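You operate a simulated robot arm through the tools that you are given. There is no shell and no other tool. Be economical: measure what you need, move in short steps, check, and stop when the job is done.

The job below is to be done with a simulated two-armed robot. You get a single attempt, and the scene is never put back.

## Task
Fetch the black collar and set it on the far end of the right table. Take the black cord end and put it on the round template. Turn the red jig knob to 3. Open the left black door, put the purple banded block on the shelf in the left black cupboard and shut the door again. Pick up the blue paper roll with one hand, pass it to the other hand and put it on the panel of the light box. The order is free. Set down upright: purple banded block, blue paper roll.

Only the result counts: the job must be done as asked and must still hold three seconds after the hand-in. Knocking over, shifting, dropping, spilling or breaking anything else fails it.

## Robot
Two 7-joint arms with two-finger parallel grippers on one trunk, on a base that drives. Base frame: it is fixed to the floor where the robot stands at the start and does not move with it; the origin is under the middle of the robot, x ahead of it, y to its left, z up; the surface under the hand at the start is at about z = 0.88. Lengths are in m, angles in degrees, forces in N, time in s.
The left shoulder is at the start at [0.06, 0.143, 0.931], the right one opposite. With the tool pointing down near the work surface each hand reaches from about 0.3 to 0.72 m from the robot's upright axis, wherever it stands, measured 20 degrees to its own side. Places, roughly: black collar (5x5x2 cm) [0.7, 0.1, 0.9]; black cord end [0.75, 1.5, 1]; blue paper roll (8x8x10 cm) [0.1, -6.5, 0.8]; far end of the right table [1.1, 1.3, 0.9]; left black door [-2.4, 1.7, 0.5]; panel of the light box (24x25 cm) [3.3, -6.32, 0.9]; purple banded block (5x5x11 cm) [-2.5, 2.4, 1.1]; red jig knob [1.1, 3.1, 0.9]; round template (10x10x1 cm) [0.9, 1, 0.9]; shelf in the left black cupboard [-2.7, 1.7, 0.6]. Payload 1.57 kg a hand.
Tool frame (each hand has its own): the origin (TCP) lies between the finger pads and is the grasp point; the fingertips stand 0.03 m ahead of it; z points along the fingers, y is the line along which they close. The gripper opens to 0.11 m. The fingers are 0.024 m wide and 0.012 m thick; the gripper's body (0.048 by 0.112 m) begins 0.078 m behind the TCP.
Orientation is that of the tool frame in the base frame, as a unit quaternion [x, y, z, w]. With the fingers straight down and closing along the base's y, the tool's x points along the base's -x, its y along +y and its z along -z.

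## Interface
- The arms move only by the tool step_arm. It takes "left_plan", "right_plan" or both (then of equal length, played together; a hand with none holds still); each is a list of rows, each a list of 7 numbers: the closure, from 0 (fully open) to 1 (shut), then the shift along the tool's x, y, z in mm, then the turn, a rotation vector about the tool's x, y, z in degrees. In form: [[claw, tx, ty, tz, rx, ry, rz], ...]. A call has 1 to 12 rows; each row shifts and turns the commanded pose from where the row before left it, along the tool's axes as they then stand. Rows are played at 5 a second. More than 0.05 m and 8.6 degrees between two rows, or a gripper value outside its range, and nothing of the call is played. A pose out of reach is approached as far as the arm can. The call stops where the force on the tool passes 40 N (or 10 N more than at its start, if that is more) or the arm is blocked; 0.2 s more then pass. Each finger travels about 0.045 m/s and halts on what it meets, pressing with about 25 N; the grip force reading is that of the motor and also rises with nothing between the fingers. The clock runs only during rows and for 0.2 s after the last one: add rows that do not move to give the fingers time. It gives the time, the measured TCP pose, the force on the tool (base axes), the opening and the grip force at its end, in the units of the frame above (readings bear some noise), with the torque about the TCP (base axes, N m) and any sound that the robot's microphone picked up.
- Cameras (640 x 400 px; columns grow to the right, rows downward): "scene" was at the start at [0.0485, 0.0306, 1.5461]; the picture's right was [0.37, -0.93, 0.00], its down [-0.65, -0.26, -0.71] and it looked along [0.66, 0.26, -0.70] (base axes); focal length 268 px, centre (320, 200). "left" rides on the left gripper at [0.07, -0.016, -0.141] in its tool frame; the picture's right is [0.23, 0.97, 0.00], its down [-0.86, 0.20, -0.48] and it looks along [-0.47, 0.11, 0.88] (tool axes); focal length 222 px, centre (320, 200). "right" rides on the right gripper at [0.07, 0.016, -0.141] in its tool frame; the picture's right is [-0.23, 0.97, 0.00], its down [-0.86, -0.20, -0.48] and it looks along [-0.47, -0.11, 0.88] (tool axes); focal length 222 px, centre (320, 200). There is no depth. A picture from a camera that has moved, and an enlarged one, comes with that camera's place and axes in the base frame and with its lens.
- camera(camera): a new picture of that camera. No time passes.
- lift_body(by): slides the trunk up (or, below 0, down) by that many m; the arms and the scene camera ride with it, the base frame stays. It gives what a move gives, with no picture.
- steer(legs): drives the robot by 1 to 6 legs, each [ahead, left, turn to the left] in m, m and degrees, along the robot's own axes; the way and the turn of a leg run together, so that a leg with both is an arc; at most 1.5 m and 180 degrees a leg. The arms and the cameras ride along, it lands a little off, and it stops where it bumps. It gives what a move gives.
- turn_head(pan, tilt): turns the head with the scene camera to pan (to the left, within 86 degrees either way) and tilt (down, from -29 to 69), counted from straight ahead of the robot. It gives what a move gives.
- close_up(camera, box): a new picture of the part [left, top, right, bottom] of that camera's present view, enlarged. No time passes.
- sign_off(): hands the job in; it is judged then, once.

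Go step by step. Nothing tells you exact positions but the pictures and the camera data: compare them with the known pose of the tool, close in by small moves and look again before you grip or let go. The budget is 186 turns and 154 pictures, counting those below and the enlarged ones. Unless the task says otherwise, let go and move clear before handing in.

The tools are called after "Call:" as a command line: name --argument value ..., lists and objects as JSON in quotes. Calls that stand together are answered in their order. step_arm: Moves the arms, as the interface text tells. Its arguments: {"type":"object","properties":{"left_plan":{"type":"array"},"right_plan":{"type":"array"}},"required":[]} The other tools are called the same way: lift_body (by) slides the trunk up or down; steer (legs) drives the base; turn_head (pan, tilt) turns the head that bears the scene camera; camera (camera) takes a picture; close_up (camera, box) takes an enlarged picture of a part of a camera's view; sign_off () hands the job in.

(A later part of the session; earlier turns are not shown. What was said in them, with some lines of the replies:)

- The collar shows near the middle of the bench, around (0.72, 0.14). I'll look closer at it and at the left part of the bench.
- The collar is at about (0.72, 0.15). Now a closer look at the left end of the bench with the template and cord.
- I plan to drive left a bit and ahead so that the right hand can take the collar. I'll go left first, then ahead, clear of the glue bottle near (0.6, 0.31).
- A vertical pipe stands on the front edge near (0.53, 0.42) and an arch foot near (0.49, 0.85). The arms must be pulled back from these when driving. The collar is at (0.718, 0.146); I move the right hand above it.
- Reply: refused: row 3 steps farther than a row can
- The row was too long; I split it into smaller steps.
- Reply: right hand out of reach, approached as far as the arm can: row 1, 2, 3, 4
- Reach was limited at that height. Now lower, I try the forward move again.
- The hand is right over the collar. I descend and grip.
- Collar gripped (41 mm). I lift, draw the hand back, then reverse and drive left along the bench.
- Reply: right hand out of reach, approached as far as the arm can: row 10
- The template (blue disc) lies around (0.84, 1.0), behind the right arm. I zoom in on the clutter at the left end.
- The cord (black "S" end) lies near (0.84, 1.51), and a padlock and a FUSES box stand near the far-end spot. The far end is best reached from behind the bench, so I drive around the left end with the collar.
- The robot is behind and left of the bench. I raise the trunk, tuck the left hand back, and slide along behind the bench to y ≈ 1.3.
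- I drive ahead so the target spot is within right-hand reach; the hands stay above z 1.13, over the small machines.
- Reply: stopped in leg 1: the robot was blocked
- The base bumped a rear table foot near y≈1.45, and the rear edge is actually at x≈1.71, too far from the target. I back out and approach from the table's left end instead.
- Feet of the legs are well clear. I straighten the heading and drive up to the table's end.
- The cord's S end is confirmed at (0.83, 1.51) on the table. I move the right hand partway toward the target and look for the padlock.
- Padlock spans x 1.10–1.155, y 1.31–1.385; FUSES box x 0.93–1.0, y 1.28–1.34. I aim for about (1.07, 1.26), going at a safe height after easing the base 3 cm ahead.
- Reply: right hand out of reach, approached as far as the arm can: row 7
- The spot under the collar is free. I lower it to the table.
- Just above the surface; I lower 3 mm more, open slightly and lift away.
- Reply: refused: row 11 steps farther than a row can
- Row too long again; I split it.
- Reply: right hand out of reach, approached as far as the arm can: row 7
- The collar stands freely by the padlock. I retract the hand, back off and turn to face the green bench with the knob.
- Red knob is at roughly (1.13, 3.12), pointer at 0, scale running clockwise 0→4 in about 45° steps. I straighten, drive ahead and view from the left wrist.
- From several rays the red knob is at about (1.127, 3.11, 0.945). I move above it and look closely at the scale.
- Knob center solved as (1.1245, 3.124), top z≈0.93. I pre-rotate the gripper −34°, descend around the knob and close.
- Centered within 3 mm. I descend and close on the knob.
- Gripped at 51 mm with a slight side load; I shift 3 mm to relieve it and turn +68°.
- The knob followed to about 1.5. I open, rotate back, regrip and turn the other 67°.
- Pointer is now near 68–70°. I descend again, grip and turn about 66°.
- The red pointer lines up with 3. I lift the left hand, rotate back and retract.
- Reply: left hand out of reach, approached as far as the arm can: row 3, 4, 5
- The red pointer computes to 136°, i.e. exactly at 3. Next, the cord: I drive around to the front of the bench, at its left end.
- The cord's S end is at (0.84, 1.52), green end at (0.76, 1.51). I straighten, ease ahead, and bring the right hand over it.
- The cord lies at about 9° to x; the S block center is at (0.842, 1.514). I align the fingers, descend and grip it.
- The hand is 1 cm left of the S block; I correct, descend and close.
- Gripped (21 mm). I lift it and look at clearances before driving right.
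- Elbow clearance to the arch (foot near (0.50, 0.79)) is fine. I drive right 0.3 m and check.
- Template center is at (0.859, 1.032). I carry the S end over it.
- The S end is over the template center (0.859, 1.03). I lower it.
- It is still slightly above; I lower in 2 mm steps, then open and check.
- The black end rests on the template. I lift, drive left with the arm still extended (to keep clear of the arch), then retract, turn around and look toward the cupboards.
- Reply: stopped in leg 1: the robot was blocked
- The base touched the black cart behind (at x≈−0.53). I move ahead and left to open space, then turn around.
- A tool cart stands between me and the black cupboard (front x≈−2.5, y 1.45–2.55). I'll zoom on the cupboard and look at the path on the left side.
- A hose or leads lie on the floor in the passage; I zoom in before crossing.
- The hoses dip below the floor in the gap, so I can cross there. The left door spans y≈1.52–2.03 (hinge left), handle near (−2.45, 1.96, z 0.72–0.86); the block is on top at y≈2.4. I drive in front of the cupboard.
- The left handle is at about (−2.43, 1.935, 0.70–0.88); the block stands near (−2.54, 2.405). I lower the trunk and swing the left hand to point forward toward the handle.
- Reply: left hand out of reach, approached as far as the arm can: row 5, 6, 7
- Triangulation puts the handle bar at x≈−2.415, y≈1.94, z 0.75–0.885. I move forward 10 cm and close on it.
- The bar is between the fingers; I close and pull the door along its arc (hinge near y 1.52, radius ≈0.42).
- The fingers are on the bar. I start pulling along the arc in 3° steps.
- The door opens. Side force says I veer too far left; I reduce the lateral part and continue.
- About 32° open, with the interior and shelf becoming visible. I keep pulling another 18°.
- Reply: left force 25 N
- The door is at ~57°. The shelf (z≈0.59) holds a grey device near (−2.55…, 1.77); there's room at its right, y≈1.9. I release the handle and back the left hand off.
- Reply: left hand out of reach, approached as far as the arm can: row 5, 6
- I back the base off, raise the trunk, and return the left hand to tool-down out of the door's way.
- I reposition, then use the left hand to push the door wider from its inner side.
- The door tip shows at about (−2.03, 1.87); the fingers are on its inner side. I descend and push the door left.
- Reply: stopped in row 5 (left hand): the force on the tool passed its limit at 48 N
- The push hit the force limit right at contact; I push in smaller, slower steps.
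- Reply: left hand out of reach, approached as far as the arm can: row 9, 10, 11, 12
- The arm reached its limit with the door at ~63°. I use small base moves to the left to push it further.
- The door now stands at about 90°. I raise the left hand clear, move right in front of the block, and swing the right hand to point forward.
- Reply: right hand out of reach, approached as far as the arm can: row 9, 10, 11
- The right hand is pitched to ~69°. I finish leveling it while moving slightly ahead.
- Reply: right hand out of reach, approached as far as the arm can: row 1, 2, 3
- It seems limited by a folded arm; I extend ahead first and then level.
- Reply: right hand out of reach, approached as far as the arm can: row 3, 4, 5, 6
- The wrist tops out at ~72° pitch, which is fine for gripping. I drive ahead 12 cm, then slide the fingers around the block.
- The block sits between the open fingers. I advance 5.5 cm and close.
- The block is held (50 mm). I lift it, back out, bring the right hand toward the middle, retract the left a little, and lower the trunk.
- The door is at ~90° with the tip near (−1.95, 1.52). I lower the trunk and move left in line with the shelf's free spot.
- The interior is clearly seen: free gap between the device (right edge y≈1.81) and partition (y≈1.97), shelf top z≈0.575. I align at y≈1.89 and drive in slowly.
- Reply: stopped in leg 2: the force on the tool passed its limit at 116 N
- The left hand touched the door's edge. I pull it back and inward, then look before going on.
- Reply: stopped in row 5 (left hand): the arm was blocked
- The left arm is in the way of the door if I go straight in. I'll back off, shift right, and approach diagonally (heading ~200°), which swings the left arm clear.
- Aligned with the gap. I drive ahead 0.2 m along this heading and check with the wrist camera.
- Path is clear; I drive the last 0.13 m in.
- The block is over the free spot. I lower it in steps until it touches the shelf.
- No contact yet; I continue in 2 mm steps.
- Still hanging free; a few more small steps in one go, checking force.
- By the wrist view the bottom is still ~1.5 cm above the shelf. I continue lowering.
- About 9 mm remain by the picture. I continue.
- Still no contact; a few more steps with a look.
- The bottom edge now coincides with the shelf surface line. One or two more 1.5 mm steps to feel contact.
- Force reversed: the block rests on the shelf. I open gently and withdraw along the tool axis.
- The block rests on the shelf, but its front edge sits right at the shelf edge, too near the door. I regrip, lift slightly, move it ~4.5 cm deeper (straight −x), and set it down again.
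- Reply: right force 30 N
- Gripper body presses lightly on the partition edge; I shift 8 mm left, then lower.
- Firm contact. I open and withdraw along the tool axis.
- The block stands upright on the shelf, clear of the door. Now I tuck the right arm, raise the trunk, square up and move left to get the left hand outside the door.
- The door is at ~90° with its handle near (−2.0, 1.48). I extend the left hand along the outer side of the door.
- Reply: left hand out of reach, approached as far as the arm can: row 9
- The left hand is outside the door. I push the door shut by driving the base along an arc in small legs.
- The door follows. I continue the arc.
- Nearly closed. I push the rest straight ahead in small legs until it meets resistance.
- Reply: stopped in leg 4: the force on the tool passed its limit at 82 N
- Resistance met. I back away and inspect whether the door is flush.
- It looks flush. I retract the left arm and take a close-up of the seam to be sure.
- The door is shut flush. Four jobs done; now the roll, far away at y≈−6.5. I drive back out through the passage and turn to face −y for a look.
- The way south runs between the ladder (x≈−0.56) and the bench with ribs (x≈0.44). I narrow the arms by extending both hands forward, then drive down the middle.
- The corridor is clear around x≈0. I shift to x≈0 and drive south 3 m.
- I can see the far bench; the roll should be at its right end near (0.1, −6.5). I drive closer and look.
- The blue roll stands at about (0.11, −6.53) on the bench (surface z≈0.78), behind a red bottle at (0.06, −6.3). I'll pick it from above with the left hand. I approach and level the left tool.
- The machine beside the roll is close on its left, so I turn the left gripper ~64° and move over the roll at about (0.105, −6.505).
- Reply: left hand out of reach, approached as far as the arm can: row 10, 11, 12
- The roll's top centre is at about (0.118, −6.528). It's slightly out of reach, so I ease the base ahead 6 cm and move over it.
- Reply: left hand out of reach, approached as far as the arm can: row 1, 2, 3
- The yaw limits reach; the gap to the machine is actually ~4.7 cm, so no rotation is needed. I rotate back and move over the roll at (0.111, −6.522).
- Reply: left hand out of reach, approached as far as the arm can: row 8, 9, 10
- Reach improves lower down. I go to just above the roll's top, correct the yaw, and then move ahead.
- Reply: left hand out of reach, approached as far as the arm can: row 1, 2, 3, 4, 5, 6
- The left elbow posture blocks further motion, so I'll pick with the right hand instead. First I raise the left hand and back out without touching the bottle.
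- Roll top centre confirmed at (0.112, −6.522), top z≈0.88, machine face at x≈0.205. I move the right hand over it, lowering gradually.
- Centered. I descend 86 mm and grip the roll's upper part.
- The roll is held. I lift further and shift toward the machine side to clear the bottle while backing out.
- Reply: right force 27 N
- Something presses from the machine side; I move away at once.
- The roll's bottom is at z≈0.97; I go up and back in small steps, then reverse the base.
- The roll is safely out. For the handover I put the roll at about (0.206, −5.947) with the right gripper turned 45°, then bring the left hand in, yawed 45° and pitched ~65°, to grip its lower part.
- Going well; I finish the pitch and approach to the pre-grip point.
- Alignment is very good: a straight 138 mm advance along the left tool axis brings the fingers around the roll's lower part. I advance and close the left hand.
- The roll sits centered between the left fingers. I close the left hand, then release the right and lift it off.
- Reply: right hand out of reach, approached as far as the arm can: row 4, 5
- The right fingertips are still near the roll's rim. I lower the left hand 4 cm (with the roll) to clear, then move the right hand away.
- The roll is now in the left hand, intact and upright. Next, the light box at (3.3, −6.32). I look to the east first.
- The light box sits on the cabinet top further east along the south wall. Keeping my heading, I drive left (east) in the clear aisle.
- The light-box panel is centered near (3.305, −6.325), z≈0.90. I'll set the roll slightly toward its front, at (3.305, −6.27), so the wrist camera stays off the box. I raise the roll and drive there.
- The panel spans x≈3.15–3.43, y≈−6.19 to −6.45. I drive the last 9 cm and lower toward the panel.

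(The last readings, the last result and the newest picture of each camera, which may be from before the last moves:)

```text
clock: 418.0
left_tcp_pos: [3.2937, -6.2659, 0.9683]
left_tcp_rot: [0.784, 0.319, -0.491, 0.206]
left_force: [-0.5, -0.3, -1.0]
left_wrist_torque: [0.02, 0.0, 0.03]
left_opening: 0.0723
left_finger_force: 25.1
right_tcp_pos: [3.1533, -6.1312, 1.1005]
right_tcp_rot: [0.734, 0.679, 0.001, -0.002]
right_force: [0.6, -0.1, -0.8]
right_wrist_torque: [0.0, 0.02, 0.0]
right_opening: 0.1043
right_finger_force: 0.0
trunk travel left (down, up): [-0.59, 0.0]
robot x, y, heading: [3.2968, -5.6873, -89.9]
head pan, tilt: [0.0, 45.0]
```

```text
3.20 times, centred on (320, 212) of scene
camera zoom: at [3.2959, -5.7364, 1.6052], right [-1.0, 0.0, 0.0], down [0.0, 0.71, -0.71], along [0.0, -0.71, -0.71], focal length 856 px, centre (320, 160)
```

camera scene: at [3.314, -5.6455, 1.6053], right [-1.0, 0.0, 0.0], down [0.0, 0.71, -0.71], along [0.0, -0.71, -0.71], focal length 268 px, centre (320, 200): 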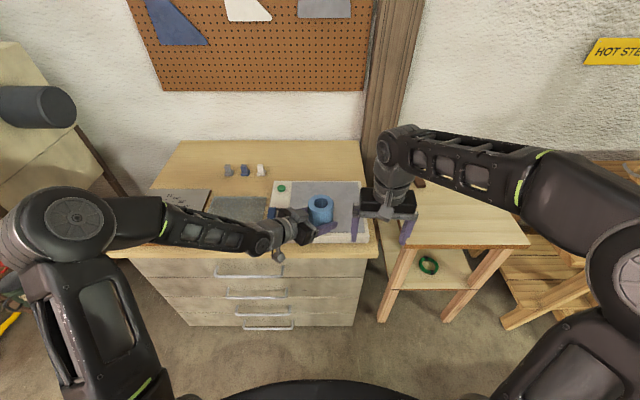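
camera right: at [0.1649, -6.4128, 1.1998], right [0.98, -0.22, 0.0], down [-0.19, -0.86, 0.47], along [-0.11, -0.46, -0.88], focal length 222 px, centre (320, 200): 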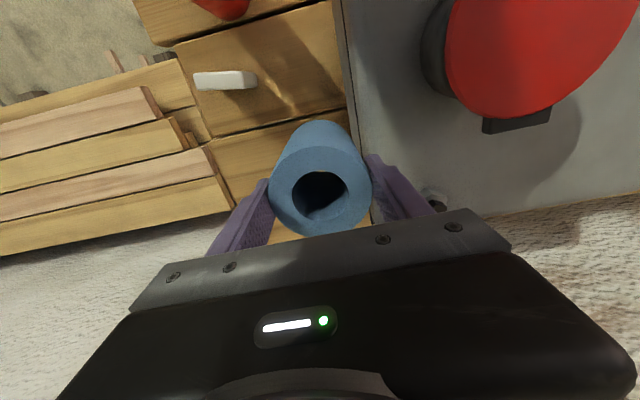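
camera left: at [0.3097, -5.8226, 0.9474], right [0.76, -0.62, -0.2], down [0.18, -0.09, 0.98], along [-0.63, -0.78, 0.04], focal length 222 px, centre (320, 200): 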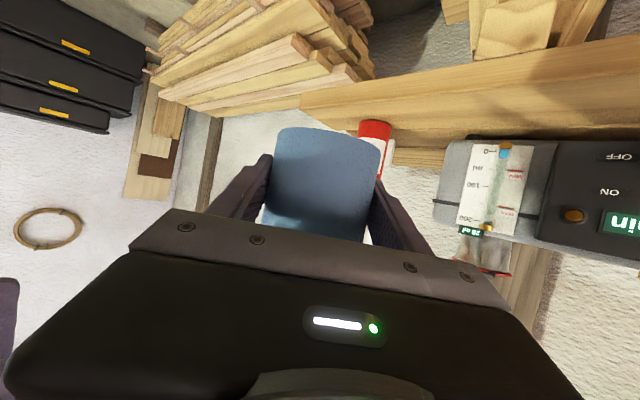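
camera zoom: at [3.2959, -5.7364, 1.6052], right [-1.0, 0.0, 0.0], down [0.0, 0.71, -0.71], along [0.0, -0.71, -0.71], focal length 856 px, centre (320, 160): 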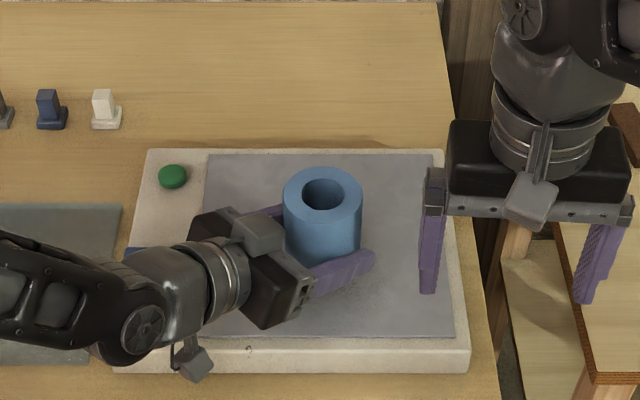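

The roll is above the panel with margin all round. I lower it in small steps until contact.

Call:
step_arm --left_plan '[[0.6, 9, 0, 4.3, 0, 0, 0], [0.6, 9, 0, 4.3, 0, 0, 0], [0.6, 0, 0, 0, 0, 0, 0]]'

Call:
step_arm --left_plan '[[0.6, 3.6, 0, 1.7, 0, 0, 0], [0.6, 0, 0, 0, 0, 0, 0]]'

Call:
step_arm --left_plan '[[0.6, 2.2, 0, 1.1, 0, 0, 0], [0.6, 0, 0, 0, 0, 0, 0]]'

Call:
step_arm --left_plan '[[0.6, 1.8, 0, 0.9, 0, 0, 0], [0.6, 0, 0, 0, 0, 0, 0]]'

```text
clock: 418.8
left_tcp_pos: [3.2959, -6.2662, 0.9472]
left_tcp_rot: [0.783, 0.318, -0.493, 0.207]
left_force: [0.4, -0.5, -2.1]
left_wrist_torque: [-0.05, -0.04, 0.01]
left_opening: 0.0721
left_finger_force: 25.0
right_tcp_pos: [3.1528, -6.1303, 1.1004]
right_tcp_rot: [0.734, 0.679, 0.001, -0.002]
right_force: [0.8, -0.1, -0.3]
right_wrist_torque: [0.0, -0.03, 0.01]
right_opening: 0.1046
right_finger_force: 0.0
trunk travel left (down, up): [-0.59, 0.0]
robot x, y, heading: [3.2905, -5.687, -90.2]
head pan, tilt: [0.0, 45.0]
```

```text
clock: 419.4
left_tcp_pos: [3.2954, -6.2661, 0.9445]
left_tcp_rot: [0.783, 0.319, -0.492, 0.207]
left_force: [0.6, 0.3, -0.4]
left_wrist_torque: [0.03, -0.01, 0.01]
left_opening: 0.0724
left_finger_force: 25.1
right_tcp_pos: [3.1539, -6.1305, 1.1002]
right_tcp_rot: [0.733, 0.68, 0.001, -0.003]
right_force: [0.3, 0.1, -0.3]
right_wrist_torque: [0.02, -0.01, 0.02]
right_opening: 0.1045
right_finger_force: 0.1
trunk travel left (down, up): [-0.59, 0.0]
robot x, y, heading: [3.2927, -5.6843, -89.8]
head pan, tilt: [0.0, 45.0]
```

```text
clock: 420.0
left_tcp_pos: [3.2946, -6.2654, 0.9415]
left_tcp_rot: [0.784, 0.318, -0.492, 0.205]
left_force: [0.3, 0.6, -1.5]
left_wrist_torque: [-0.02, 0.01, 0.01]
left_opening: 0.0725
left_finger_force: 24.6
right_tcp_pos: [3.1528, -6.1299, 1.1006]
right_tcp_rot: [0.734, 0.68, 0.001, -0.002]
right_force: [0.7, 0.9, 0.3]
right_wrist_torque: [0.01, -0.02, 0.02]
right_opening: 0.1046
right_finger_force: 0.1
trunk travel left (down, up): [-0.59, 0.0]
robot x, y, heading: [3.2935, -5.6813, -89.9]
head pan, tilt: [0.0, 45.0]
```

```text
clock: 420.6
left_tcp_pos: [3.2948, -6.2663, 0.9413]
left_tcp_rot: [0.782, 0.319, -0.493, 0.209]
left_force: [2.4, -1.1, 6.5]
left_wrist_torque: [0.22, 0.13, -0.02]
left_opening: 0.0722
left_finger_force: 24.6
right_tcp_pos: [3.1546, -6.1284, 1.1005]
right_tcp_rot: [0.733, 0.68, 0.001, -0.003]
right_force: [-0.5, 0.4, -0.5]
right_wrist_torque: [-0.01, -0.01, 0.03]
right_opening: 0.1045
right_finger_force: 0.0
trunk travel left (down, up): [-0.59, 0.0]
robot x, y, heading: [3.2944, -5.6842, -90.0]
head pan, tilt: [0.0, 45.0]
```

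Contact felt (6.5 N). A quick look to confirm it is the roll on the panel.

Call:
camera --camera "left"

```text
5 pictures are left
camera left: at [3.3965, -6.1431, 0.9376], right [0.76, -0.63, -0.19], down [0.18, -0.09, 0.98], along [-0.63, -0.78, 0.05], focal length 222 px, centre (320, 200)
```

left: 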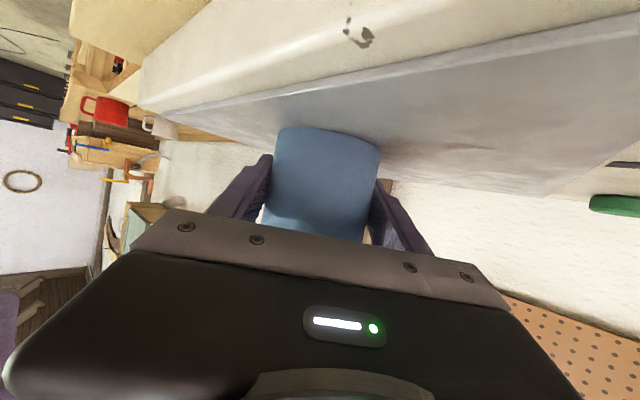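

The roll's base meets the panel. I open the left hand and withdraw along its axis.

Call:
step_arm --left_plan '[[0.45, 0, 0, 0, 0, 0, 0], [0.25, 0, 0, 0, 0, 0, 0], [0.05, 0, 0, 0, 0, 0, 0], [0.05, 0, 0, 0, 0, 0, 0], [0.05, 0, 0, -20, 0, 0, 0], [0.05, 0, 0, -35, 0, 0, 0], [0.05, 0, 0, -35, 0, 0, 0], [0.05, 0, 0, -35, 0, 0, 0]]'

Call:
steer --legs '[[-0.25, 0, 0]]'

Call:
close_up --camera "scene" --box '[220, 90, 420, 240]'

```text
clock: 422.4
left_tcp_pos: [3.3744, -6.183, 0.9945]
left_tcp_rot: [0.783, 0.319, -0.493, 0.206]
left_force: [-1.1, 0.2, 0.4]
left_wrist_torque: [-0.03, 0.01, 0.01]
left_opening: 0.1043
left_finger_force: 0.0
right_tcp_pos: [3.1534, -6.1292, 1.0998]
right_tcp_rot: [0.734, 0.679, 0.001, -0.002]
right_force: [-0.1, 0.3, 0.0]
right_wrist_torque: [-0.04, 0.01, 0.0]
right_opening: 0.1044
right_finger_force: 0.0
trunk travel left (down, up): [-0.59, 0.0]
robot x, y, heading: [3.2965, -5.6838, -89.8]
head pan, tilt: [0.0, 45.0]
```

```text
clock: 424.3
left_tcp_pos: [3.3744, -5.9341, 0.9953]
left_tcp_rot: [0.784, 0.318, -0.492, 0.206]
left_force: [-0.8, 0.8, -0.1]
left_wrist_torque: [0.05, -0.03, 0.03]
left_opening: 0.1044
left_finger_force: 0.1
right_tcp_pos: [3.1531, -5.879, 1.1012]
right_tcp_rot: [0.735, 0.678, 0.002, -0.003]
right_force: [0.3, 0.5, -0.8]
right_wrist_torque: [-0.07, 0.02, -0.03]
right_opening: 0.1046
right_finger_force: 0.1
trunk travel left (down, up): [-0.59, 0.0]
robot x, y, heading: [3.2923, -5.4361, -90.3]
head pan, tilt: [0.0, 45.0]
```

```text
2.67 times, centred on (320, 165) of scene
camera zoom: at [3.2959, -5.4852, 1.6053], right [-1.0, 0.0, 0.0], down [0.0, 0.71, -0.71], along [0.0, -0.71, -0.71], focal length 714 px, centre (320, 293)
```

zoom: 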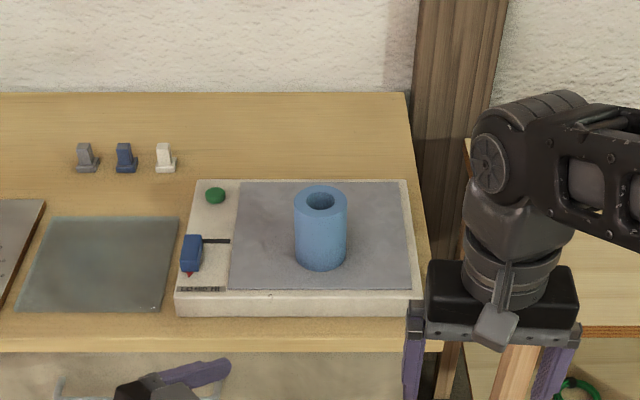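

The roll stands upright on the panel and both hands are clear, so all five parts are done. I hand in now.

Call:
sign_off

```text
The job is handed in.
```

I did all five parts and handed the job in. I haven't seen the verdict. I saw the collar, cord end, knob, block, door and roll in place after each step, but I made some unplanned contacts, listed below.

- **Collar:** it is on the far end of the right table, beside the padlock at about (1.07, 1.28).
- **Cord:** the black end rests on the round template. The green end hangs over its edge.
- **Red knob:** the pointer lines up with 3.
- **Purple banded block:** it is upright on the shelf in the left black cupboard, and the door is shut flush.
- **Blue paper roll:** I picked it up with the right hand, passed it to the left in mid-air, and set it upright on the light box panel, slightly toward the front.

**Unplanned contacts:**
- The base touched one of the table's feet and the tool cart.
- The left hand hit the open cupboard door's edge, and the right gripper pressed the edge of the cupboard's partition while I moved the block deeper.
- The roll, held in the right hand, pressed against the machine beside it with about 25 N.

I saw no sign in the pictures that any of these shifted something, but I did not check each one up close.
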